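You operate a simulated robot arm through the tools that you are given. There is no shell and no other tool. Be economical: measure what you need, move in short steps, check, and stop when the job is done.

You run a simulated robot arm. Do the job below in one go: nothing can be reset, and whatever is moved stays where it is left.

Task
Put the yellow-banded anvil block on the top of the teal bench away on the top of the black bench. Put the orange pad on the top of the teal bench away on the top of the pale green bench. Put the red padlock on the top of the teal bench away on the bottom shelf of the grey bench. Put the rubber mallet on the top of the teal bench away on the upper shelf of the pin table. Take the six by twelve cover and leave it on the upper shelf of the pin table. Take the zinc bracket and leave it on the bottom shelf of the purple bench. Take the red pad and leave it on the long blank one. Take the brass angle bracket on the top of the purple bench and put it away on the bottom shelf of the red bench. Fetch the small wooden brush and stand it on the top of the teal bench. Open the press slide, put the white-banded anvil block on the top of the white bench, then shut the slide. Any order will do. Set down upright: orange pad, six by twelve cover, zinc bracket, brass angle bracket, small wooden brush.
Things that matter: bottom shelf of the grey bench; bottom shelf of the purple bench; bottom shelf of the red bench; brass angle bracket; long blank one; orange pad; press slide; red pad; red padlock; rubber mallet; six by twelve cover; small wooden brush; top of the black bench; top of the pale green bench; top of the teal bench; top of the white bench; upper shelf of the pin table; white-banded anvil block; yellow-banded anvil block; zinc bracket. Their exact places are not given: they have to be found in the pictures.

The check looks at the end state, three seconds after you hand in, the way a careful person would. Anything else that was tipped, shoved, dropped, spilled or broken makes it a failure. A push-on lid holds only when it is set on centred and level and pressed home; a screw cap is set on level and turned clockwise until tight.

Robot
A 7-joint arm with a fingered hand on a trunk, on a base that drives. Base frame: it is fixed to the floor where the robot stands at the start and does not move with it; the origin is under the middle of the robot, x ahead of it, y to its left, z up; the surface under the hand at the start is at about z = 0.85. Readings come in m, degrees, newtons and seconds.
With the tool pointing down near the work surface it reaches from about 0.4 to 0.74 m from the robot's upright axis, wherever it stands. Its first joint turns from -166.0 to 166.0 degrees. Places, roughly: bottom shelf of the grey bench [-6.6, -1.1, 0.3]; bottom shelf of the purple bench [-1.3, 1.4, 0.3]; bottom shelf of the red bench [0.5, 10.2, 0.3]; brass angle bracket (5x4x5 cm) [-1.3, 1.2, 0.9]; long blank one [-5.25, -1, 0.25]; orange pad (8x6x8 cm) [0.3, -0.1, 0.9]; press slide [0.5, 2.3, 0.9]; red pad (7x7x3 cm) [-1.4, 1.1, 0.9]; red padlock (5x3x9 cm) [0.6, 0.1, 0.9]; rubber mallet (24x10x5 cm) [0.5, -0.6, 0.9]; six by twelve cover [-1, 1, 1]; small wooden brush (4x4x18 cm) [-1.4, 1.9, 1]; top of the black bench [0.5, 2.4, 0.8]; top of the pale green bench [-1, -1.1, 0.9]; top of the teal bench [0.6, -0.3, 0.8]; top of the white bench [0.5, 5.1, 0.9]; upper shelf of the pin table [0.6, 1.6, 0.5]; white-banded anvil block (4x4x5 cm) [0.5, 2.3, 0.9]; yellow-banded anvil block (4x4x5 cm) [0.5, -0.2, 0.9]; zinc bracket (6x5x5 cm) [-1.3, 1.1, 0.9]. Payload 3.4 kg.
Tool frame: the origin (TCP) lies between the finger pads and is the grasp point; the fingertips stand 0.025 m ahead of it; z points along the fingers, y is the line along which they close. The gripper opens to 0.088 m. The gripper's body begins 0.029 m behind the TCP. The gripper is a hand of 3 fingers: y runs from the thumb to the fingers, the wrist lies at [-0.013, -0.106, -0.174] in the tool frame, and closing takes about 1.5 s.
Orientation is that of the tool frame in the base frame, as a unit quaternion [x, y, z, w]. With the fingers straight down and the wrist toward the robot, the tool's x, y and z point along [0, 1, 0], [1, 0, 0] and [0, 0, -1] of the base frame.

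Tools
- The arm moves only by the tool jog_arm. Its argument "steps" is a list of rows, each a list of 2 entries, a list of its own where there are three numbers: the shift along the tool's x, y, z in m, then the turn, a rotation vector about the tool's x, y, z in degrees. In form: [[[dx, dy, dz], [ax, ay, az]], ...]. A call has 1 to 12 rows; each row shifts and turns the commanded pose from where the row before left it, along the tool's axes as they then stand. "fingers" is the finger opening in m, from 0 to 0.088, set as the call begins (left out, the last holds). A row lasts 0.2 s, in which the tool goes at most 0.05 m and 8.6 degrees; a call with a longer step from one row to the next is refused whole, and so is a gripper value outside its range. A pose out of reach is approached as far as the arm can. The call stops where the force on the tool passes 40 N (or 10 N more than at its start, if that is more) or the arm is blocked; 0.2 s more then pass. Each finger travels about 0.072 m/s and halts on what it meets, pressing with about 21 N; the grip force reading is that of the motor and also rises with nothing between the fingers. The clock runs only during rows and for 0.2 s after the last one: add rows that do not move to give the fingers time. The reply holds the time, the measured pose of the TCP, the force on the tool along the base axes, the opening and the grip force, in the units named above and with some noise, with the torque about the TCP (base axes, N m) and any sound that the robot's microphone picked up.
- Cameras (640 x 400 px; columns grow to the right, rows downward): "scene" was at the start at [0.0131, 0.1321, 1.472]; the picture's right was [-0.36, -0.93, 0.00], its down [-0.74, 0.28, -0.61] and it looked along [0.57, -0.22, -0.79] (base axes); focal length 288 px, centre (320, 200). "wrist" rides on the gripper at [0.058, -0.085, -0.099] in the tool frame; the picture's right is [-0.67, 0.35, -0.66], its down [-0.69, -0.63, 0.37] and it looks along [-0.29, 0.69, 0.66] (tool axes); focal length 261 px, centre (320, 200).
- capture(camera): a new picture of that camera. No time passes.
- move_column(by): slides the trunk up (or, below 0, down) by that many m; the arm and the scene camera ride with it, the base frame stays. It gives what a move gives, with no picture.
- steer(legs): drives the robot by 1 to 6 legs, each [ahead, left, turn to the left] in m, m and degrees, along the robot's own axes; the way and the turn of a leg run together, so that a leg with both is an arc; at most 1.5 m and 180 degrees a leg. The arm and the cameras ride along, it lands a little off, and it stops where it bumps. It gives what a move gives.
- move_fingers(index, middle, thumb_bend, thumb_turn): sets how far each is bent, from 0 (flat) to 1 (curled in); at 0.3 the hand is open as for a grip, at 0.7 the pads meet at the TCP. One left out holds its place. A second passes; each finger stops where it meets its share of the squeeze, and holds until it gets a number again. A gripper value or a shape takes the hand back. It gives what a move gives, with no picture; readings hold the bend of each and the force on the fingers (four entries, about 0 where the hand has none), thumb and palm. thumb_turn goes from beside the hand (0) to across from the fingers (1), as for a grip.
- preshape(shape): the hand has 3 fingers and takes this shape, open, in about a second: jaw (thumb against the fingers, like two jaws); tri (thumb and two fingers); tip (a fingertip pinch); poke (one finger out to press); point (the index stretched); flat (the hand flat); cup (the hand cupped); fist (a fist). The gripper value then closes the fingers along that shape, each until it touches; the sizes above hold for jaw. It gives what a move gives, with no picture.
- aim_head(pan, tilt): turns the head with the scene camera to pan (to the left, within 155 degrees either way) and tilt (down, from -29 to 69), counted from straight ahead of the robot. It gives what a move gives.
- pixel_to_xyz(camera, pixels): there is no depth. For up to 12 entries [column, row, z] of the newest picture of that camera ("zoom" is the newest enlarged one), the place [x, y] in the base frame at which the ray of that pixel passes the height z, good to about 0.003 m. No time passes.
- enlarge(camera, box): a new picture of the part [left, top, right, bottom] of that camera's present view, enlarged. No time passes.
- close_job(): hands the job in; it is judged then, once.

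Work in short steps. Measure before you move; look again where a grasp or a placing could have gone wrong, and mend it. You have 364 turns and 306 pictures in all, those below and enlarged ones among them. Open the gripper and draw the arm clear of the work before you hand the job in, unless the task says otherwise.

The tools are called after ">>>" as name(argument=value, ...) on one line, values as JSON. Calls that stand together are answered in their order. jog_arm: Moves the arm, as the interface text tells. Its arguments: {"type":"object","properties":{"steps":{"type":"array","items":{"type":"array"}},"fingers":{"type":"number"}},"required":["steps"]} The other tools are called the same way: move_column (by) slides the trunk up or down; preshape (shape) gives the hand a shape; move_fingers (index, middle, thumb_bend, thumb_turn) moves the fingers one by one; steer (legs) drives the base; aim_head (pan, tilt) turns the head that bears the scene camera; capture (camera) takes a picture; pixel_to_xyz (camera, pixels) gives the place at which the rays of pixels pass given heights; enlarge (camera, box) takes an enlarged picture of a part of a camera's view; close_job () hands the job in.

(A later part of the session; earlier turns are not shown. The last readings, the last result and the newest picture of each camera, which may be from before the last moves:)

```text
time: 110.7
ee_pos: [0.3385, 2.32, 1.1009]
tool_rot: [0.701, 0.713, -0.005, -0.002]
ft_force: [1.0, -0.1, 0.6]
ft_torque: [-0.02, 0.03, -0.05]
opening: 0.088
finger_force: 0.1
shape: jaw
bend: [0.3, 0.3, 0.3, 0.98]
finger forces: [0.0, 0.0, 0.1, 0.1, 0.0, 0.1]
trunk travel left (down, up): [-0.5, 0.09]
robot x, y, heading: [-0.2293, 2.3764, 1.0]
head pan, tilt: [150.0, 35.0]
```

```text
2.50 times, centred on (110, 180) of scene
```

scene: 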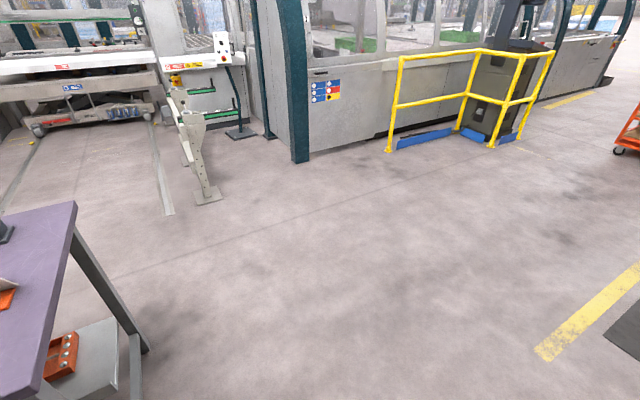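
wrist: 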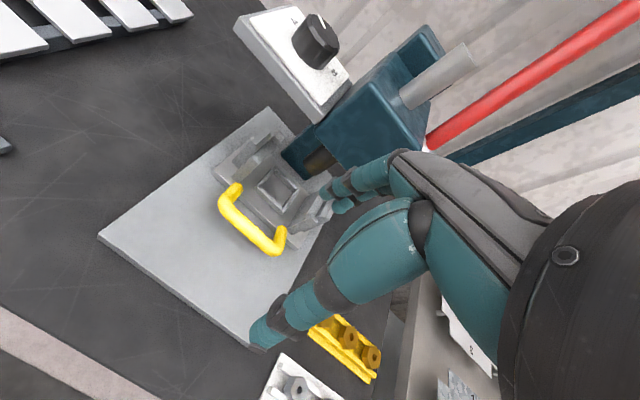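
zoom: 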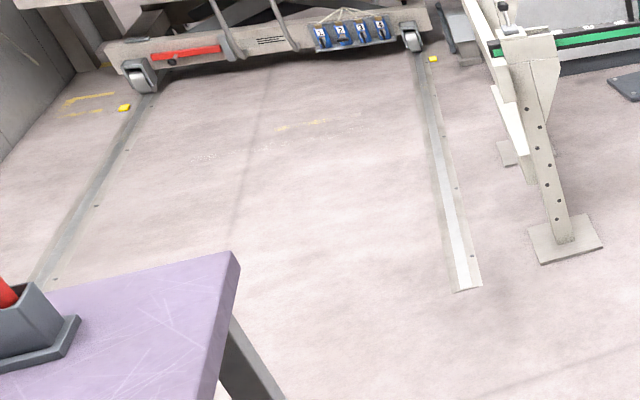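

I retract the hand, back up, shift to y≈1.5, and turn around to face the purple bench.

>>> jog_arm(steps=[[[0, -0.045, -0.02], [0, 0, 0]], [[0, -0.045, -0.02], [0, 0, 0]], [[0, -0.02, 0], [0, 0, 0]]])

>>> steer(legs=[[-0.13, 0, 0], [0, -0.9, 0], [0, 0, 179]])

>>> aim_head(pan=0, tilt=40)

>>> capture(camera="scene")

```text
time: 111.5
ee_pos: [0.229, 2.323, 1.1413]
tool_rot: [0.702, 0.713, -0.006, -0.002]
ft_force: [-0.2, -0.1, 0.1]
ft_torque: [-0.03, -0.01, -0.02]
opening: 0.0879
finger_force: 0.0
shape: jaw
bend: [0.3, 0.3, 0.3, 0.98]
finger forces: [0.1, 0.1, 0.0, 0.0, 0.0, 0.1]
trunk travel left (down, up): [-0.5, 0.09]
robot x, y, heading: [-0.2278, 2.378, 0.7]
head pan, tilt: [150.0, 35.0]
```

```text
time: 124.7
ee_pos: [-0.7977, 1.4835, 1.141]
tool_rot: [0.732, -0.681, 0.003, -0.005]
ft_force: [-0.2, 0.3, 0.5]
ft_torque: [-0.03, -0.01, -0.02]
opening: 0.0882
finger_force: 0.0
shape: jaw
bend: [0.3, 0.3, 0.3, 0.98]
finger forces: [0.0, 0.0, 0.1, 0.1, 0.1, 0.0]
trunk travel left (down, up): [-0.5, 0.09]
robot x, y, heading: [-0.3368, 1.4522, -176.1]
head pan, tilt: [150.0, 35.0]
```

```text
time: 127.0
ee_pos: [-0.7971, 1.4841, 1.1413]
tool_rot: [0.732, -0.681, 0.003, -0.004]
ft_force: [0.7, -0.7, -0.1]
ft_torque: [-0.01, 0.0, -0.01]
opening: 0.0879
finger_force: 0.1
shape: jaw
bend: [0.3, 0.3, 0.3, 0.98]
finger forces: [0.1, 0.1, 0.0, 0.1, 0.1, 0.0]
trunk travel left (down, up): [-0.5, 0.09]
robot x, y, heading: [-0.339, 1.454, -176.1]
head pan, tilt: [0.0, 40.0]
```

```text
238 pictures are left
```

scene: 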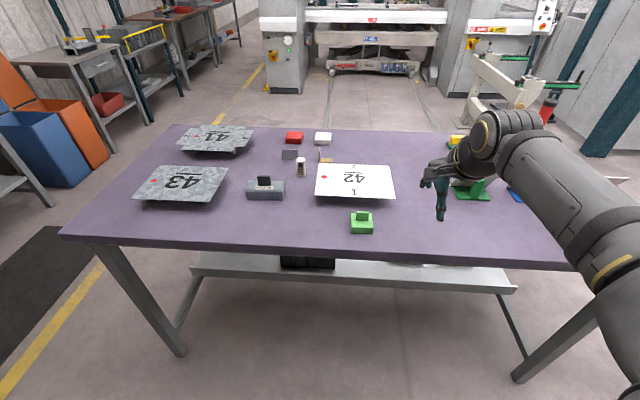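

Heading is −176°. I zoom into the bench's left and middle.

>>> enlarge(camera="scene", box=[230, 115, 410, 245])

>>> pixel_to_xyz(camera="scene", pixels=[[62, 234, 0.85], [577, 265, 0.85], [175, 126, 0.85], [293, 138, 0.87], [290, 154, 0.88], [325, 157, 0.87], [301, 167, 0.88], [265, 190, 0.87], [362, 222, 0.87]])

```text
3.08 times, centred on (320, 180) of scene
```

zoom: 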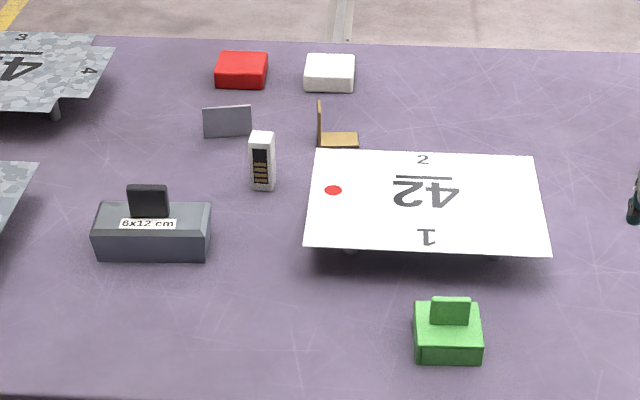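

```text
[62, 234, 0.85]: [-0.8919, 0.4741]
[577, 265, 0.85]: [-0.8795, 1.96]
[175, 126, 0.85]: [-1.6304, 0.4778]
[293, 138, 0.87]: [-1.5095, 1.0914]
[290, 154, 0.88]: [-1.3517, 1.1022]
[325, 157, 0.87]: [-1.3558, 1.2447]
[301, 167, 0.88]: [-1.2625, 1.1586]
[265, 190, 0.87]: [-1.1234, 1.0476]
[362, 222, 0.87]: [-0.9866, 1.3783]
```

The 6×12 cover is at ~(-1.12,1.05), zinc (-1.35,1.10), brass (-1.355,1.245), red pad (-1.51,1.09). I move up to the bench at y≈1.1.

>>> steer(legs=[[0, 0, -3.9], [0.21, 0.34, 0]])

>>> aim_head(pan=0, tilt=50)

>>> capture(camera="scene")

>>> capture(camera="wrist")

```text
time: 130.0
ee_pos: [-1.0016, 1.1678, 1.1413]
tool_rot: [0.71, -0.704, 0.003, -0.004]
ft_force: [-0.8, 0.2, 0.2]
ft_torque: [-0.02, 0.01, -0.02]
opening: 0.0878
finger_force: 0.1
shape: jaw
bend: [0.3, 0.3, 0.3, 0.98]
finger forces: [0.1, 0.0, 0.0, 0.1, 0.1, 0.1]
trunk travel left (down, up): [-0.5, 0.09]
robot x, y, heading: [-0.5418, 1.1075, -179.9]
head pan, tilt: [0.0, 40.0]
```

```text
time: 130.7
ee_pos: [-0.9987, 1.1678, 1.1406]
tool_rot: [0.71, -0.704, 0.003, -0.004]
ft_force: [0.4, 0.5, -1.0]
ft_torque: [-0.04, 0.03, -0.01]
opening: 0.0877
finger_force: 0.0
shape: jaw
bend: [0.3, 0.3, 0.3, 0.98]
finger forces: [0.0, 0.1, 0.0, 0.1, 0.1, 0.0]
trunk travel left (down, up): [-0.5, 0.09]
robot x, y, heading: [-0.536, 1.1084, -179.9]
head pan, tilt: [0.0, 50.0]
```

```text
236 pictures are left
```

scene: 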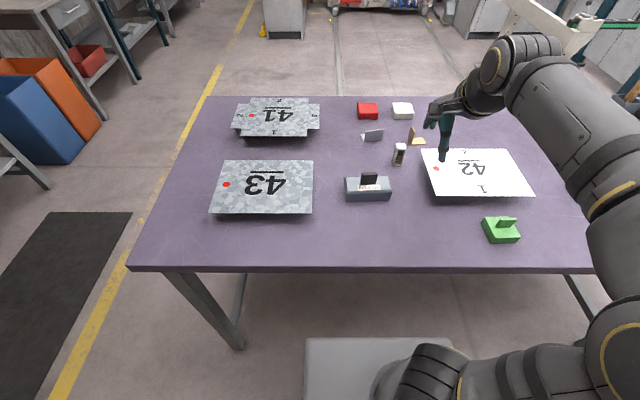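

```text
235 pictures are left
```

wrist: 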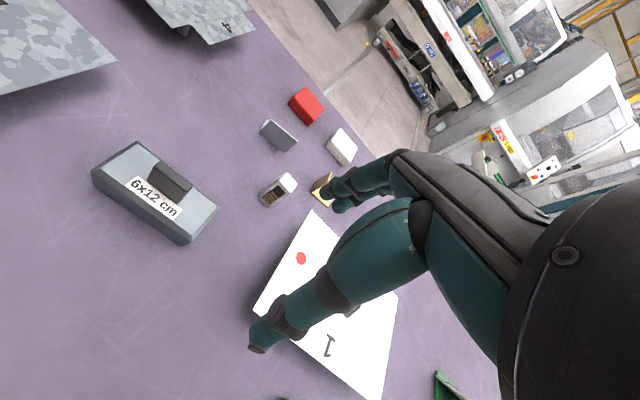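

I triangulate the cover's handle (scene (369,178), wrist (172,180)) and its bottom.

>>> enlarge(camera="scene", box=[335, 160, 405, 210])

>>> pixel_to_xyz(camera="scene", pixels=[[369, 174, 0.9], [369, 174, 0.94], [348, 200, 0.85], [391, 198, 0.85]])

>>> pixel_to_xyz(camera="wrist", pixels=[[174, 175, 0.9], [174, 175, 0.94], [94, 183, 0.85], [187, 243, 0.85]])

>>> enlarge(camera="wrist", box=[80, 120, 240, 260])

```text
8.00 times, centred on (370, 185) of scene
```

zoom: 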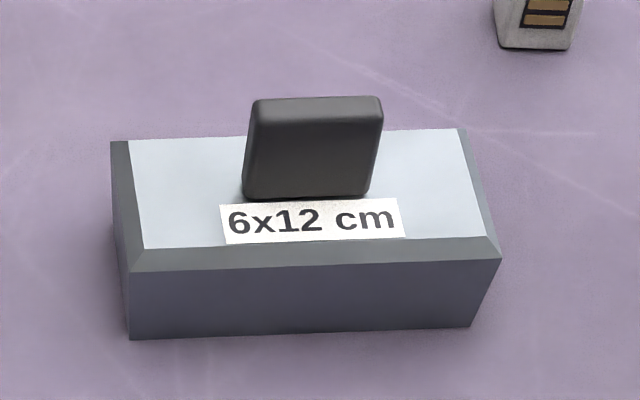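

```text
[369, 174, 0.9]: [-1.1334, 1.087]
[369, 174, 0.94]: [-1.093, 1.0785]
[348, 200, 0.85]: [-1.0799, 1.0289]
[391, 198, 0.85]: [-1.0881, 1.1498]
```

```text
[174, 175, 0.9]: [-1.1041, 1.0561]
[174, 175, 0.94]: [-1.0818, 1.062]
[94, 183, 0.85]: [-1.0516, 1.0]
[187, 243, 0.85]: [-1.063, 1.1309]
```

```text
2.86 times, centred on (160, 190) of wrist
```

zoom: 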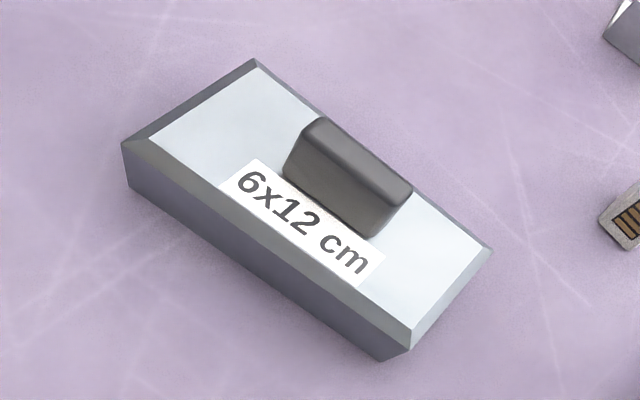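

Triangulation shows the purple bench top is at z≈0.91 (not 0.85), cover centre ≈(-1.057,1.072), handle top ≈0.97, yaw ≈+5°. I move above it to z 1.06.

>>> jog_arm(steps=[[[0.048, 0.0, 0], [0, 0, 0]], [[0.048, 0.0, 0], [0, 0, 0]], [[0, 0.03, 0], [0, 0, 0]], [[0, 0.031, 0], [0, 0, 0]], [[0, 0, 0.04], [0, 0, -4.5]], [[0, 0, 0.04], [0, 0, 0]]], fingers=0.06)

>>> capture(camera="wrist")

>>> enlarge(camera="scene", box=[320, 120, 480, 220])

```text
time: 132.1
ee_pos: [-1.0598, 1.0726, 1.0572]
tool_rot: [0.737, -0.676, 0.002, -0.004]
ft_force: [-0.4, -0.3, 0.0]
ft_torque: [0.03, -0.04, 0.0]
opening: 0.0602
finger_force: 0.0
shape: jaw
bend: [0.28, 0.38, 0.59, 0.99]
finger forces: [0.0, 0.1, 0.0, 0.1, 0.0, 0.1]
trunk travel left (down, up): [-0.5, 0.09]
robot x, y, heading: [-0.5392, 1.1084, -179.6]
head pan, tilt: [0.0, 50.0]
```

```text
232 pictures are left
```

wrist: 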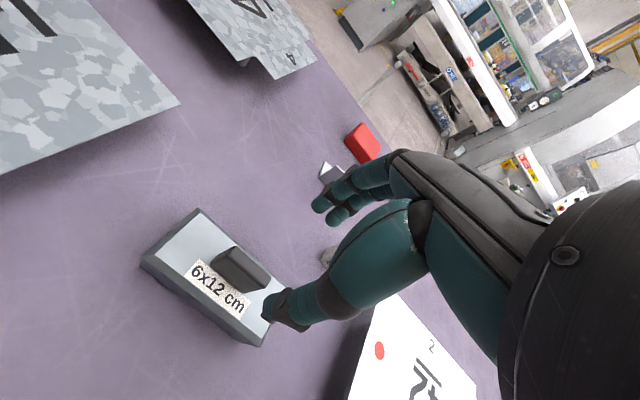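

```text
4.00 times, centred on (400, 170) of scene
```

zoom: 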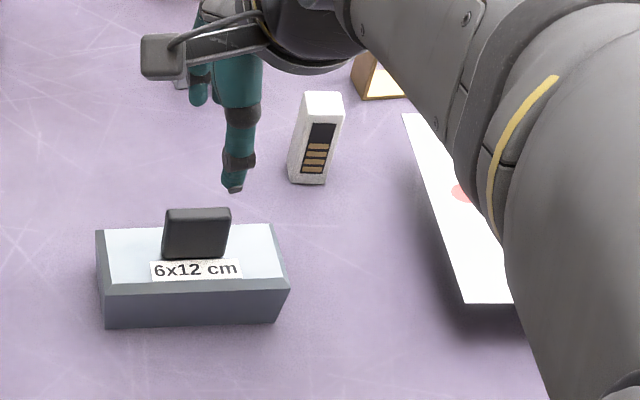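

>>> enlarge(camera="wrist", box=[130, 190, 310, 360])

>>> pixel_to_xyz(camera="wrist", pixels=[[247, 259, 0.97], [247, 259, 0.96], [222, 258, 0.94], [266, 272, 0.97], [228, 249, 0.97], [143, 266, 0.91], [262, 346, 0.91]])

```text
2.35 times, centred on (220, 275) of wrist
```

zoom: 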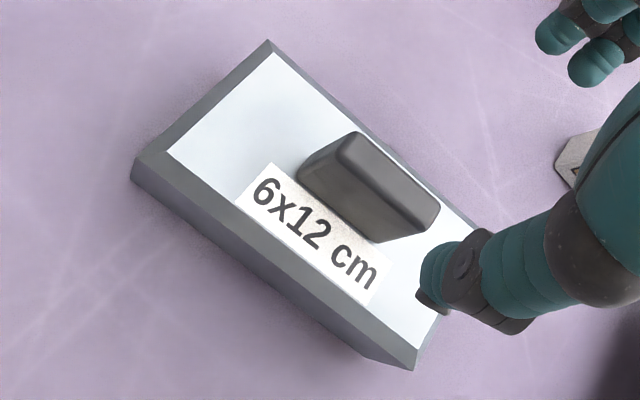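

```text
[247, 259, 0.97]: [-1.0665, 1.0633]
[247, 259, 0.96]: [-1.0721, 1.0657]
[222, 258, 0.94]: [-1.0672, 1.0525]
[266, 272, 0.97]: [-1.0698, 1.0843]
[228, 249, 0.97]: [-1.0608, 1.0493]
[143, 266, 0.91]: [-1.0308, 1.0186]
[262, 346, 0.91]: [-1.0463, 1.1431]
```

Offset only ~4 mm. I correct, descend to TCP 0.972 and close on the handle.

>>> jog_arm(steps=[[[0.004, 0.004, 0.03], [0, 0, 0]], [[0, 0, 0.03], [0, 0, 0]], [[0, 0, 0.015], [0, 0, 0]], [[0, 0, 0.01], [0, 0, 0]]])

>>> jog_arm(steps=[[[0, 0, 0], [0, 0, 0]], [[0, 0, 0], [0, 0, 0]], [[0, 0, 0], [0, 0, 0]], [[0, 0, 0], [0, 0, 0]], [[0, 0, 0], [0, 0, 0]], [[0, 0, 0], [0, 0, 0]]], fingers=0)

>>> capture(camera="wrist")

```text
time: 133.1
ee_pos: [-1.062, 1.0683, 0.9773]
tool_rot: [0.737, -0.676, 0.003, -0.005]
ft_force: [-0.2, -0.1, -0.7]
ft_torque: [-0.03, 0.03, -0.06]
opening: 0.0603
finger_force: 0.0
shape: jaw
bend: [0.28, 0.38, 0.59, 0.99]
finger forces: [0.0, 0.1, 0.0, 0.0, 0.0, 0.0]
trunk travel left (down, up): [-0.5, 0.09]
robot x, y, heading: [-0.5434, 1.1086, -179.9]
head pan, tilt: [0.0, 50.0]
```

```text
time: 134.5
ee_pos: [-1.0631, 1.0681, 0.9772]
tool_rot: [0.737, -0.676, 0.003, -0.003]
ft_force: [0.4, -0.5, 0.0]
ft_torque: [-0.04, 0.0, 0.0]
opening: 0.0068
finger_force: 21.2
shape: jaw
bend: [0.72, 0.66, 0.73, 1.0]
finger forces: [12.2, 6.5, 0.0, 0.0, 18.7, 0.0]
trunk travel left (down, up): [-0.5, 0.09]
robot x, y, heading: [-0.5417, 1.1088, -179.6]
head pan, tilt: [0.0, 50.0]
```

```text
229 pictures are left
```

wrist: 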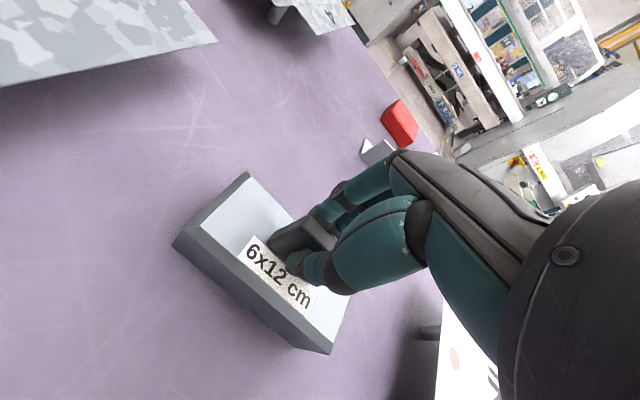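

Both sides loaded (12/6.5 vs 18.7 N). Lift and check the hold.

>>> jog_arm(steps=[[[0, 0, -0.02], [0, 0, 0]], [[0, 0, -0.04], [0, 0, 0]], [[0, 0, -0.05], [0, 0, 0]], [[0, 0, -0.05], [0, 0, 0]]])

>>> capture(camera="wrist")

```text
time: 135.5
ee_pos: [-1.0633, 1.0708, 1.1395]
tool_rot: [0.736, -0.677, 0.004, -0.006]
ft_force: [0.2, 0.8, -0.9]
ft_torque: [-0.02, 0.01, -0.03]
opening: 0.0065
finger_force: 21.2
shape: jaw
bend: [0.72, 0.66, 0.73, 1.0]
finger forces: [12.1, 6.6, 0.0, 0.1, 18.8, 0.1]
trunk travel left (down, up): [-0.5, 0.09]
robot x, y, heading: [-0.5382, 1.1119, -179.7]
head pan, tilt: [0.0, 50.0]
```

```text
228 pictures are left
```

wrist: 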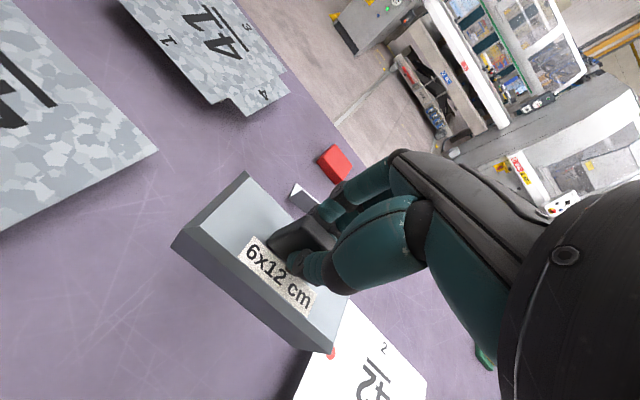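

The cover is held level. Retract, back away, shift to y≈1.6, and turn to face the pin table.

>>> jog_arm(steps=[[[0, -0.045, -0.02], [0, 0, 0]], [[0, -0.045, -0.01], [0, 0, 0]]])

>>> steer(legs=[[-0.2, 0, 0], [0, -0.52, 0], [0, 0, 179.7]])

>>> capture(camera="scene")

```text
time: 136.1
ee_pos: [-0.9785, 1.0774, 1.1692]
tool_rot: [0.737, -0.676, 0.003, -0.006]
ft_force: [1.0, -0.2, -1.1]
ft_torque: [0.0, 0.03, 0.0]
opening: 0.0065
finger_force: 21.4
shape: jaw
bend: [0.72, 0.66, 0.73, 1.0]
finger forces: [12.3, 6.7, 0.0, 0.0, 18.9, 0.0]
trunk travel left (down, up): [-0.5, 0.09]
robot x, y, heading: [-0.5411, 1.1086, -179.8]
head pan, tilt: [0.0, 50.0]
```

```text
time: 147.6
ee_pos: [0.0979, 1.648, 1.1694]
tool_rot: [0.679, 0.734, -0.005, -0.003]
ft_force: [0.3, -0.4, -1.7]
ft_torque: [0.01, -0.01, 0.0]
opening: 0.0064
finger_force: 21.2
shape: jaw
bend: [0.72, 0.66, 0.73, 1.0]
finger forces: [12.0, 6.3, 0.0, 0.0, 18.3, 0.1]
trunk travel left (down, up): [-0.5, 0.09]
robot x, y, heading: [-0.3357, 1.6236, -0.1]
head pan, tilt: [0.0, 50.0]
```

```text
227 pictures are left
```

scene: 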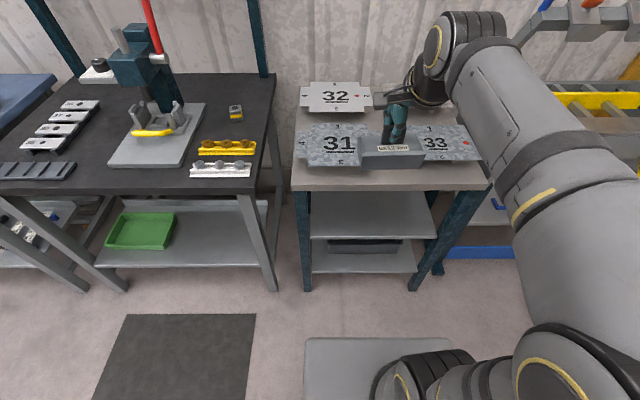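

The shelf looks empty from above. I measure the table front edge and lower the trunk to look into the upper shelf.

>>> pixel_to_xyz(camera="scene", pixels=[[292, 190, 0.85], [487, 190, 0.85], [310, 238, 0.5], [437, 238, 0.5], [310, 238, 0.53], [310, 272, 0.25], [350, 192, 0.5]])

>>> move_column(by=-0.4)

>>> aim_head(pan=-5, tilt=35)

>>> capture(camera="scene")

>>> capture(camera="wrist")

```text
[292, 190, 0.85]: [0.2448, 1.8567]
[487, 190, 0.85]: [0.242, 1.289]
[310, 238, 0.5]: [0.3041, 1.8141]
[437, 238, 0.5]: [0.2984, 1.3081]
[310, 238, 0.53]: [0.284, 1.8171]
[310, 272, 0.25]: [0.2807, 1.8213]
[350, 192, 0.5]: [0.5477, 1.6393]
```

```text
time: 151.5
ee_pos: [0.0992, 1.6482, 0.7689]
tool_rot: [0.68, 0.734, -0.005, -0.003]
ft_force: [0.7, 0.1, -2.2]
ft_torque: [-0.01, -0.01, 0.02]
opening: 0.0063
finger_force: 21.0
shape: jaw
bend: [0.72, 0.66, 0.73, 1.0]
finger forces: [12.1, 6.4, 0.0, 0.1, 18.3, 0.1]
trunk travel left (down, up): [-0.1, 0.49]
robot x, y, heading: [-0.338, 1.6215, -0.3]
head pan, tilt: [0.0, 50.0]
```

```text
time: 152.2
ee_pos: [0.0997, 1.6482, 0.7691]
tool_rot: [0.679, 0.734, -0.005, -0.004]
ft_force: [0.0, -0.5, -1.1]
ft_torque: [0.02, 0.0, 0.02]
opening: 0.0065
finger_force: 20.5
shape: jaw
bend: [0.72, 0.66, 0.73, 1.0]
finger forces: [12.1, 6.3, 0.0, 0.1, 18.3, 0.1]
trunk travel left (down, up): [-0.1, 0.49]
robot x, y, heading: [-0.3402, 1.6205, -0.3]
head pan, tilt: [-5.0, 35.0]
```

```text
226 pictures are left
```

scene: 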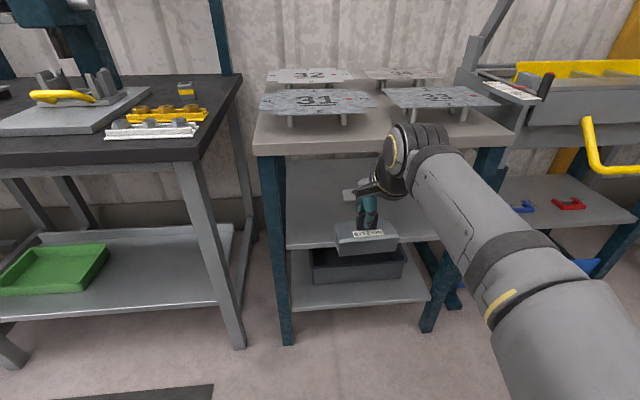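

```text
225 pictures are left
```

wrist: 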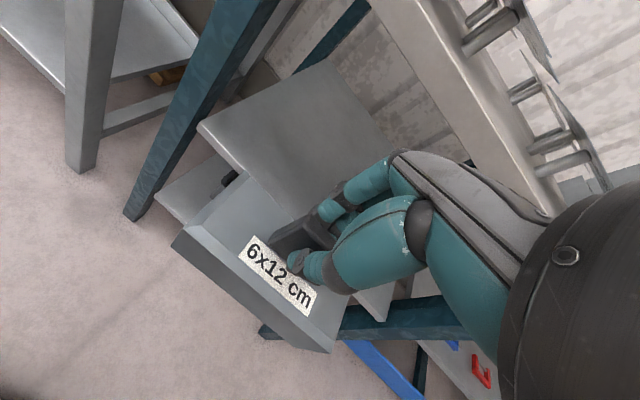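

I triangulate the shelf front-left corner: scene (286,247), wrist (198,125).

>>> pixel_to_xyz(camera="scene", pixels=[[286, 247, 0.5], [286, 247, 0.55], [423, 241, 0.5], [253, 153, 0.85], [253, 155, 0.8]])

>>> pixel_to_xyz(camera="wrist", pixels=[[198, 124, 0.5], [198, 124, 0.55], [388, 315, 0.5]])

```text
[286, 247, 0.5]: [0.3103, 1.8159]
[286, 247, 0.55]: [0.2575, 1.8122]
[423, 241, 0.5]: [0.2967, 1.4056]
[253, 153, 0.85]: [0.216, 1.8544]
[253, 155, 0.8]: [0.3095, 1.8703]
```

```text
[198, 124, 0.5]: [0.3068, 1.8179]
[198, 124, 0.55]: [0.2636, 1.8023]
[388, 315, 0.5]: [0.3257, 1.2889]
```

Shelf surface z≈0.505, front edge x≈0.305. I square up, lower to z≈0.63 and move in over the left part of the shelf (0.345,1.70).

>>> jog_arm(steps=[[[0, 0, 0.03], [0, 0, 4.5]], [[0.017, 0, 0.036], [0, 0, 0]], [[0.017, 0, 0.036], [0, 0, 0]], [[0.018, 0, 0.036], [0, 0, 0]], [[0, 0.045, 0], [0, 0, 0]], [[0, 0.045, 0], [0, 0, 0]], [[0, 0.045, 0], [0, 0, 0]]])

>>> capture(camera="scene")

>>> capture(camera="wrist")

```text
time: 153.8
ee_pos: [0.2309, 1.6993, 0.6316]
tool_rot: [0.708, 0.706, -0.004, -0.003]
ft_force: [0.2, 0.1, -2.0]
ft_torque: [0.02, -0.02, 0.0]
opening: 0.0067
finger_force: 21.2
shape: jaw
bend: [0.72, 0.66, 0.73, 1.0]
finger forces: [12.1, 6.4, 0.0, 0.1, 18.6, 0.0]
trunk travel left (down, up): [-0.1, 0.49]
robot x, y, heading: [-0.3392, 1.6219, -0.1]
head pan, tilt: [-5.0, 35.0]
```

```text
224 pictures are left
```

scene: 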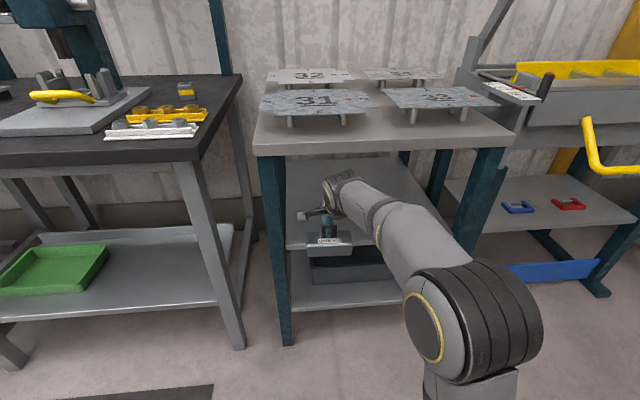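

```text
223 pictures are left
```

wrist: 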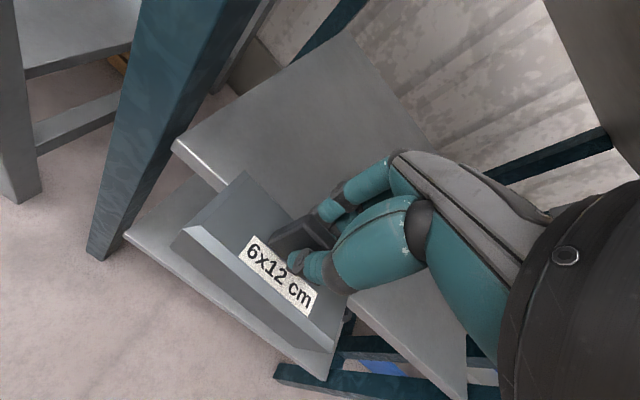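

Plenty of room. Advance 115 mm and lower toward the shelf.

>>> jog_arm(steps=[[[0, 0.045, 0], [0, 0, 0]], [[0, 0.045, 0], [0, 0, 0]], [[0, 0.028, 0], [0, 0, 0]], [[0, 0, 0.03], [0, 0, 0]], [[0, 0, 0.02], [0, 0, 0]]])

>>> capture(camera="wrist")

>>> enlarge(camera="scene", box=[250, 140, 450, 270])

```text
time: 155.0
ee_pos: [0.3528, 1.6979, 0.5932]
tool_rot: [0.708, 0.706, 0.003, 0.002]
ft_force: [-2.0, -3.9, 35.8]
ft_torque: [-0.08, 0.06, -0.05]
opening: 0.0084
finger_force: 20.9
shape: jaw
bend: [0.72, 0.72, 0.73, 1.0]
finger forces: [15.6, 9.3, 0.0, 0.1, 26.9, 0.0]
trunk travel left (down, up): [-0.1, 0.49]
robot x, y, heading: [-0.3363, 1.6192, -0.4]
head pan, tilt: [-5.0, 35.0]
```

```text
222 pictures are left
```

wrist: 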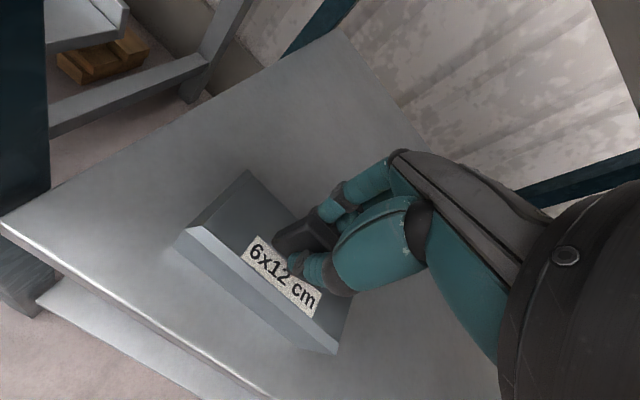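

```text
3.08 times, centred on (350, 205) of scene
```

zoom: 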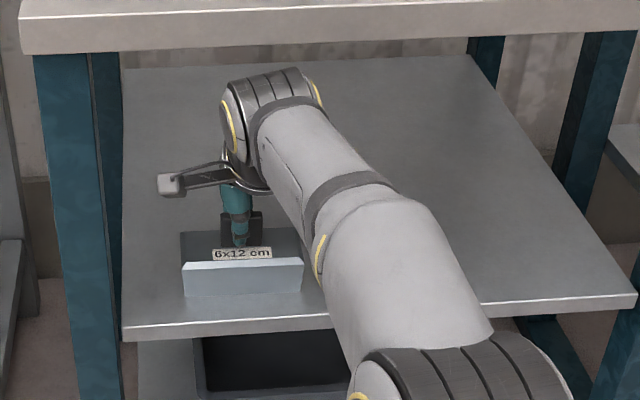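

Cover is on the shelf (35 N up). Ease up 2 mm, release, and lift the hand off the handle.

>>> jog_arm(steps=[[[0, 0, -0.011], [0, 0, 0]], [[0, 0, 0], [0, 0, 0]]])

```text
time: 155.6
ee_pos: [0.3495, 1.6979, 0.5941]
tool_rot: [0.708, 0.706, -0.003, -0.003]
ft_force: [6.7, -3.6, 17.4]
ft_torque: [-0.08, -0.17, 0.0]
opening: 0.0084
finger_force: 21.1
shape: jaw
bend: [0.72, 0.65, 0.74, 1.0]
finger forces: [17.0, 9.8, 0.1, 0.0, 20.5, 0.0]
trunk travel left (down, up): [-0.1, 0.49]
robot x, y, heading: [-0.3384, 1.6206, -0.4]
head pan, tilt: [-5.0, 35.0]
```

>>> jog_arm(steps=[[[0, 0, -0.002], [0, 0, 0]], [[0, 0, 0], [0, 0, 0]], [[0, 0, 0], [0, 0, 0]], [[0, 0, 0], [0, 0, 0]], [[0, 0, 0], [0, 0, 0]], [[0, 0, -0.03], [0, 0, 0]], [[0, 0, -0.03], [0, 0, 0]]], fingers=0.06)

>>> capture(camera="wrist")

```text
time: 157.4
ee_pos: [0.3245, 1.6989, 0.6046]
tool_rot: [0.705, 0.706, -0.052, -0.04]
ft_force: [1.0, 1.0, 0.1]
ft_torque: [-0.02, -0.02, 0.01]
opening: 0.0598
finger_force: 0.0
shape: jaw
bend: [0.27, 0.37, 0.6, 1.0]
finger forces: [0.3, 0.2, 0.0, 0.0, 0.1, 0.0]
trunk travel left (down, up): [-0.1, 0.49]
robot x, y, heading: [-0.3461, 1.6213, -0.4]
head pan, tilt: [-5.0, 35.0]
stopped in row 7: the arm was blocked; the commanded pose is now the measured one
```

```text
220 pictures are left
```

wrist: 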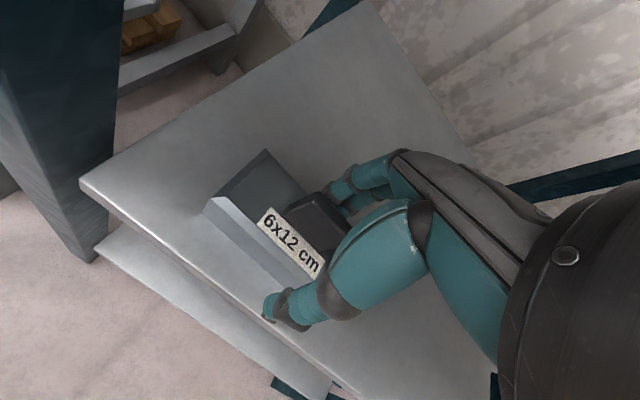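

The arm got blocked while rising—probably the wrist under the table top. I look.

>>> capture(camera="scene")

>>> enlarge(camera="scene", box=[250, 110, 450, 250])

>>> enlarge(camera="wrist", box=[200, 130, 440, 330])

```text
219 pictures are left
```

scene: 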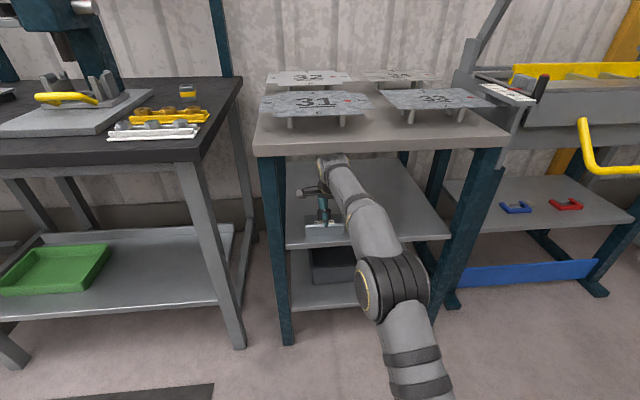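

```text
2.86 times, centred on (350, 180) of scene
```

zoom: 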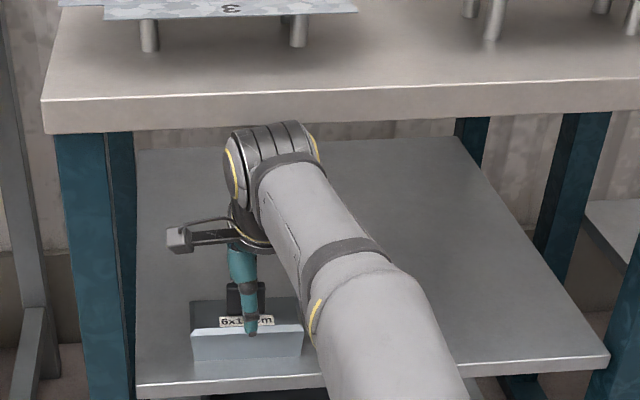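

```text
2.00 times, centred on (320, 230) of wrist
```

zoom: 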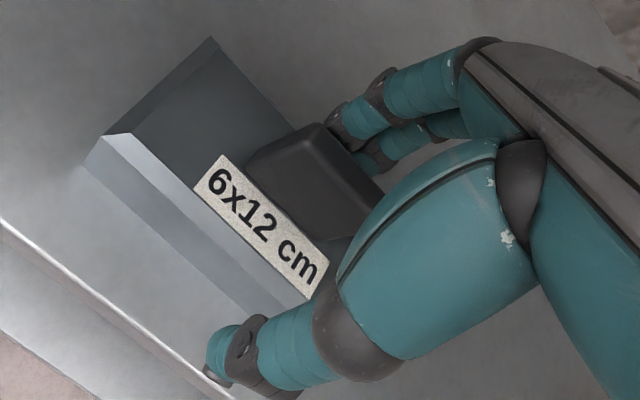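

The hand's wrist is under the table top and still straddles the handle. I ease down, move forward slightly off the handle, then slide sideways to the right to clear it.

>>> jog_arm(steps=[[[0, 0, 0.004], [0, 0, 0]], [[0, 0.012, 0], [-4, 0, 0]], [[0, 0, 0], [0, 0, 0]]])

>>> enlarge(camera="wrist", box=[200, 130, 440, 330])

```text
time: 158.2
ee_pos: [0.3432, 1.6996, 0.5978]
tool_rot: [0.707, 0.707, -0.025, -0.013]
ft_force: [0.7, -0.1, 0.4]
ft_torque: [0.01, -0.01, -0.02]
opening: 0.0598
finger_force: 0.0
shape: jaw
bend: [0.28, 0.38, 0.6, 1.0]
finger forces: [0.1, 0.1, 0.0, 0.0, 0.0, 0.0]
trunk travel left (down, up): [-0.1, 0.49]
robot x, y, heading: [-0.3406, 1.6235, -0.5]
head pan, tilt: [-5.0, 35.0]
```

```text
2.00 times, centred on (320, 230) of wrist
```

zoom: 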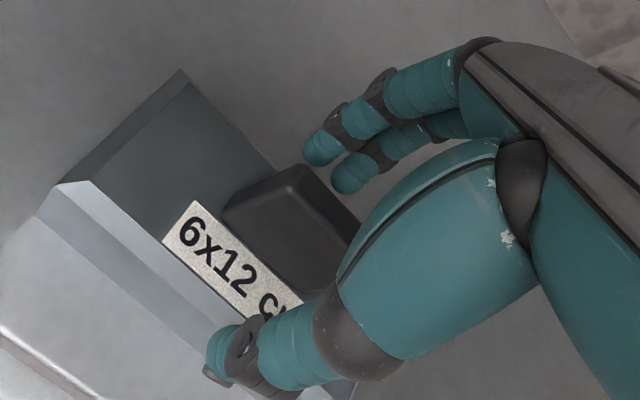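

Fingers are off the handle on both sides. Slide right 80 mm.

>>> jog_arm(steps=[[[-0.02, 0, 0], [0, 0, 0]], [[-0.02, 0, 0], [0, 0, 0]], [[-0.02, 0, 0], [0, 0, 0]], [[-0.025, 0, 0], [0, 0, 0]]])

>>> capture(camera="wrist")

>>> enlarge(camera="scene", box=[250, 110, 450, 250])

```text
time: 159.2
ee_pos: [0.3421, 1.6124, 0.5979]
tool_rot: [0.706, 0.707, -0.027, -0.014]
ft_force: [0.4, 0.7, 0.0]
ft_torque: [0.0, 0.03, 0.0]
opening: 0.06
finger_force: 0.0
shape: jaw
bend: [0.28, 0.38, 0.6, 1.0]
finger forces: [0.0, 0.0, 0.0, 0.0, 0.1, 0.0]
trunk travel left (down, up): [-0.1, 0.49]
robot x, y, heading: [-0.3421, 1.6176, -0.4]
head pan, tilt: [-5.0, 35.0]
```

```text
215 pictures are left
```

wrist: 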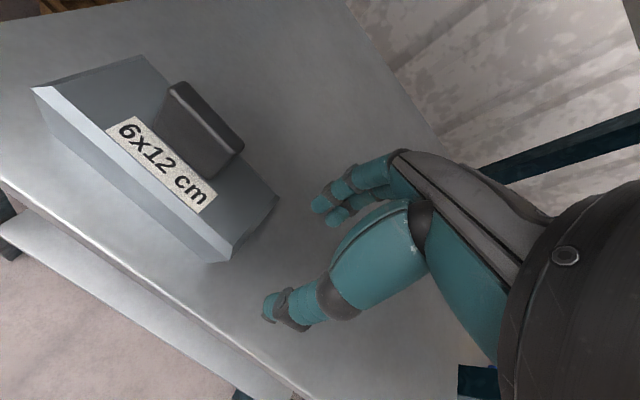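

```text
2.86 times, centred on (350, 180) of scene
```

zoom: 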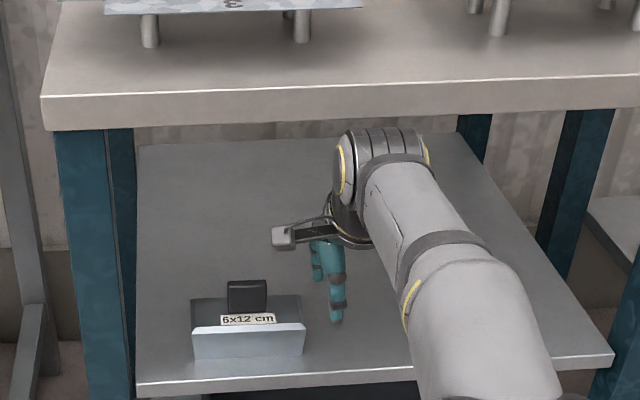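

The cover stands upright fully on the shelf. Back the arm out, raise the trunk, and head to the teal bench for the mallet.

>>> jog_arm(steps=[[[-0.02, -0.02, 0], [0, 0, 0]], [[0, -0.045, 0], [2.5, 0, 0]], [[0, -0.045, 0], [0, 0, 0]], [[0, -0.045, 0], [0, 0, 0]], [[0, -0.045, -0.02], [0, 0, 0]], [[0, -0.03, -0.04], [0, 0, 0]], [[0, 0, -0.05], [0, 0, 0]], [[0, 0, -0.05], [0, 0, 0]]])

>>> move_column(by=0.4)

>>> steer(legs=[[0, -1.0, 0], [0, -1.0, 0.4]])

>>> aim_head(pan=0, tilt=45)

>>> capture(camera="scene")

```text
time: 161.0
ee_pos: [0.1289, 1.5991, 0.7759]
tool_rot: [0.706, 0.707, -0.042, -0.03]
ft_force: [0.3, 0.0, -0.4]
ft_torque: [-0.01, -0.03, -0.01]
opening: 0.0598
finger_force: 0.0
shape: jaw
bend: [0.28, 0.38, 0.6, 1.0]
finger forces: [0.0, 0.0, 0.1, 0.0, 0.0, 0.0]
trunk travel left (down, up): [-0.1, 0.49]
robot x, y, heading: [-0.3411, 1.6215, -0.3]
head pan, tilt: [-5.0, 35.0]
```

```text
time: 164.9
ee_pos: [0.1302, 1.5984, 1.176]
tool_rot: [0.706, 0.707, -0.041, -0.029]
ft_force: [0.3, 0.2, -0.4]
ft_torque: [-0.04, 0.0, 0.02]
opening: 0.0601
finger_force: 0.0
shape: jaw
bend: [0.28, 0.38, 0.6, 1.0]
finger forces: [0.1, 0.0, 0.0, 0.1, 0.0, 0.0]
trunk travel left (down, up): [-0.5, 0.09]
robot x, y, heading: [-0.344, 1.6207, -0.5]
head pan, tilt: [-5.0, 35.0]
```

```text
time: 174.7
ee_pos: [0.0252, -0.413, 1.1758]
tool_rot: [0.733, 0.679, -0.041, -0.031]
ft_force: [0.3, 0.6, 0.0]
ft_torque: [0.0, -0.02, 0.01]
opening: 0.0599
finger_force: 0.0
shape: jaw
bend: [0.28, 0.38, 0.6, 1.0]
finger forces: [0.0, 0.0, 0.1, 0.0, 0.0, 0.0]
trunk travel left (down, up): [-0.5, 0.09]
robot x, y, heading: [-0.446, -0.3516, -4.7]
head pan, tilt: [-5.0, 35.0]
```

```text
time: 175.4
ee_pos: [0.0257, -0.4114, 1.1757]
tool_rot: [0.733, 0.679, -0.04, -0.031]
ft_force: [0.4, -0.3, -0.5]
ft_torque: [0.01, -0.01, -0.01]
opening: 0.06
finger_force: 0.0
shape: jaw
bend: [0.28, 0.38, 0.6, 1.0]
finger forces: [0.0, 0.1, 0.0, 0.0, 0.0, 0.0]
trunk travel left (down, up): [-0.5, 0.09]
robot x, y, heading: [-0.4442, -0.3514, -4.7]
head pan, tilt: [0.0, 45.0]
```

```text
213 pictures are left
```

scene: 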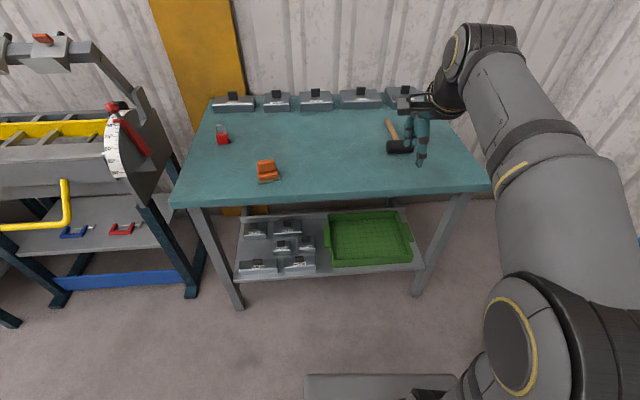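

I correct heading and move up to the teal bench near y≈−0.45, and straighten the slight hand tilt.

>>> steer(legs=[[0, 0, 4.7], [0.4, -0.1, 0]])

>>> jog_arm(steps=[[[0, 0, 0], [-5.8, 0, 0]]], fingers=0.088)

>>> capture(camera="scene")

>>> capture(camera="wrist")

```text
time: 178.5
ee_pos: [0.4261, -0.4747, 1.1762]
tool_rot: [0.705, 0.707, -0.042, -0.029]
ft_force: [0.7, 0.4, 0.4]
ft_torque: [0.0, 0.0, 0.02]
opening: 0.0597
finger_force: 0.1
shape: jaw
bend: [0.28, 0.38, 0.6, 1.0]
finger forces: [0.0, 0.0, 0.0, 0.0, 0.0, 0.1]
trunk travel left (down, up): [-0.5, 0.09]
robot x, y, heading: [-0.0495, -0.4562, -0.3]
head pan, tilt: [0.0, 45.0]
```

```text
time: 178.9
ee_pos: [0.4252, -0.4738, 1.1768]
tool_rot: [0.705, 0.709, -0.006, 0.007]
ft_force: [-0.6, -0.1, 0.0]
ft_torque: [0.0, 0.0, 0.0]
opening: 0.0873
finger_force: 0.0
shape: jaw
bend: [0.3, 0.3, 0.3, 0.98]
finger forces: [0.0, 0.0, 0.0, 0.0, 0.0, 0.0]
trunk travel left (down, up): [-0.5, 0.09]
robot x, y, heading: [-0.0448, -0.4541, -0.1]
head pan, tilt: [0.0, 45.0]
```

```text
212 pictures are left
```

scene: 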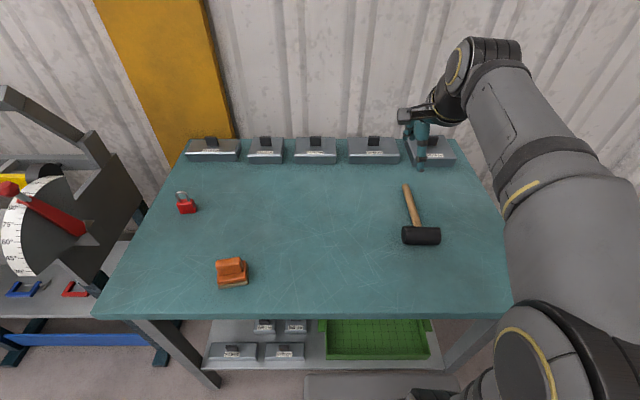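

```text
211 pictures are left
```

wrist: 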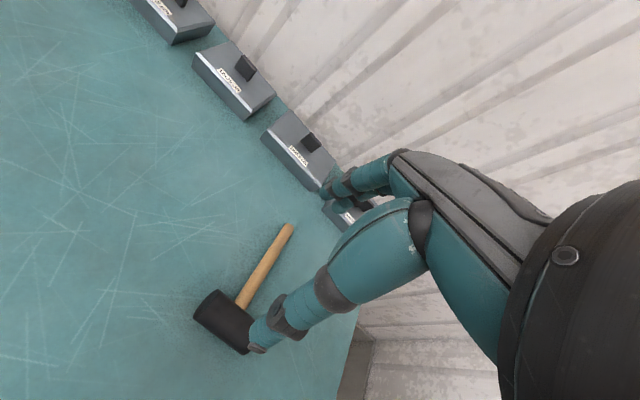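

I measure mallet head and handle points in both views.

>>> pixel_to_xyz(camera="scene", pixels=[[421, 235, 0.88], [416, 222, 0.875], [406, 187, 0.875], [412, 208, 0.875], [402, 234, 0.88], [440, 237, 0.88]])

>>> pixel_to_xyz(camera="wrist", pixels=[[224, 320, 0.88], [242, 300, 0.875], [289, 228, 0.875], [262, 268, 0.875]])

```text
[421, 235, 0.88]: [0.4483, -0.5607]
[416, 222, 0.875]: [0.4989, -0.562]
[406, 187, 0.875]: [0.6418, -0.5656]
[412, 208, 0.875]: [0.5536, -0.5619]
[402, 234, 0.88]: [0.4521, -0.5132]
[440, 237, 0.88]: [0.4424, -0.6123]
```

```text
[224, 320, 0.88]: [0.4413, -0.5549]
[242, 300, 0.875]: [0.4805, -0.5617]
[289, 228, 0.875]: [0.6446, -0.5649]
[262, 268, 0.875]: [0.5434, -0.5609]
```

Mallet handle lies along x at y≈−0.562. I turn the hand 90° to grip the handle at x≈0.51, close to the head.

>>> jog_arm(steps=[[[0, 0, 0], [0, 0, -8.2]], [[0, 0, 0], [0, 0, -8.2]], [[0, 0, 0], [0, 0, -8.2]], [[0, 0, 0], [0, 0, -8.2]], [[0, 0, 0], [0, 0, -8.2]], [[0, 0, 0], [0, 0, -8.2]], [[0, 0, 0], [0, 0, -8.2]], [[0, 0, 0], [0, 0, -8.2]], [[0, 0, 0], [0, 0, -8.2]], [[0, 0, 0], [0, 0, -8.2]], [[0, 0, 0], [0, 0, -8.2]]])

>>> jog_arm(steps=[[[-0.028, -0.029, 0], [0, 0, 0]], [[-0.028, -0.029, 0], [0, 0, 0]], [[-0.029, -0.03, 0], [0, 0, 0]], [[0, 0, 0.045], [0, 0, 0]], [[0, 0, 0.045], [0, 0, 0]], [[0, 0, 0.045], [0, 0, 0]], [[0, 0, 0.045], [0, 0, 0]]], fingers=0.07)

>>> capture(camera="wrist")

>>> enlarge(camera="scene", box=[340, 130, 500, 260])

```text
time: 181.3
ee_pos: [0.4256, -0.4737, 1.1756]
tool_rot: [-0.005, 1.0, -0.009, 0.0]
ft_force: [0.7, -0.4, -0.3]
ft_torque: [0.0, -0.02, 0.04]
opening: 0.0875
finger_force: 0.2
shape: jaw
bend: [0.3, 0.3, 0.3, 0.98]
finger forces: [0.1, 0.1, 0.1, 0.1, 0.0, 0.1]
trunk travel left (down, up): [-0.5, 0.09]
robot x, y, heading: [-0.0472, -0.4527, -0.7]
head pan, tilt: [0.0, 45.0]
```

```text
time: 182.9
ee_pos: [0.4419, -0.4906, 0.9948]
tool_rot: [-0.004, 1.0, -0.009, 0.0]
ft_force: [-0.2, 0.2, 0.1]
ft_torque: [-0.02, 0.0, 0.02]
opening: 0.0705
finger_force: 0.0
shape: jaw
bend: [0.27, 0.34, 0.49, 0.99]
finger forces: [0.0, 0.0, 0.0, 0.0, 0.0, 0.0]
out of reach, approached as far as the arm can: row 1, 2, 3
trunk travel left (down, up): [-0.5, 0.09]
robot x, y, heading: [-0.0449, -0.4538, -0.0]
head pan, tilt: [0.0, 45.0]
```

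```text
210 pictures are left
```

wrist: 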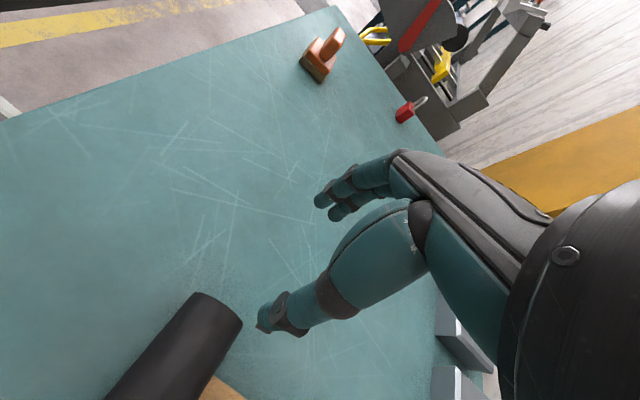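

```text
3.08 times, centred on (420, 195) of scene
```

zoom: 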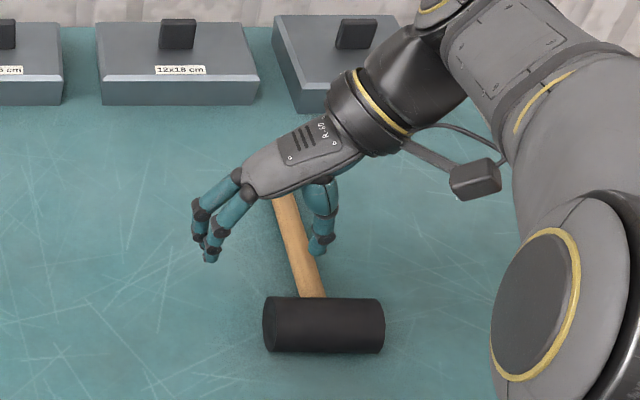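

The pose was out of reach, so I shift the base ~50 mm ahead and 80 mm right instead.

>>> steer(legs=[[0.05, -0.08, 0]])

>>> capture(camera="wrist")

```text
time: 184.0
ee_pos: [0.4922, -0.5714, 0.995]
tool_rot: [-0.004, 1.0, -0.009, 0.0]
ft_force: [0.6, -0.3, 0.3]
ft_torque: [0.04, 0.03, 0.04]
opening: 0.0702
finger_force: 0.0
shape: jaw
bend: [0.27, 0.34, 0.49, 0.99]
finger forces: [0.0, 0.0, 0.0, 0.0, 0.0, 0.1]
trunk travel left (down, up): [-0.5, 0.09]
robot x, y, heading: [0.0023, -0.5323, -0.3]
head pan, tilt: [0.0, 45.0]
```

```text
208 pictures are left
```

wrist: 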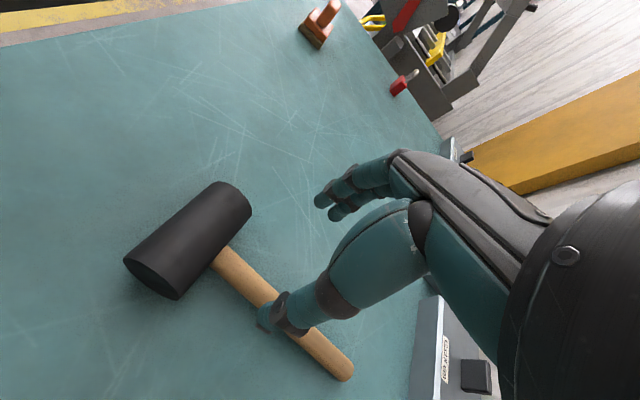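

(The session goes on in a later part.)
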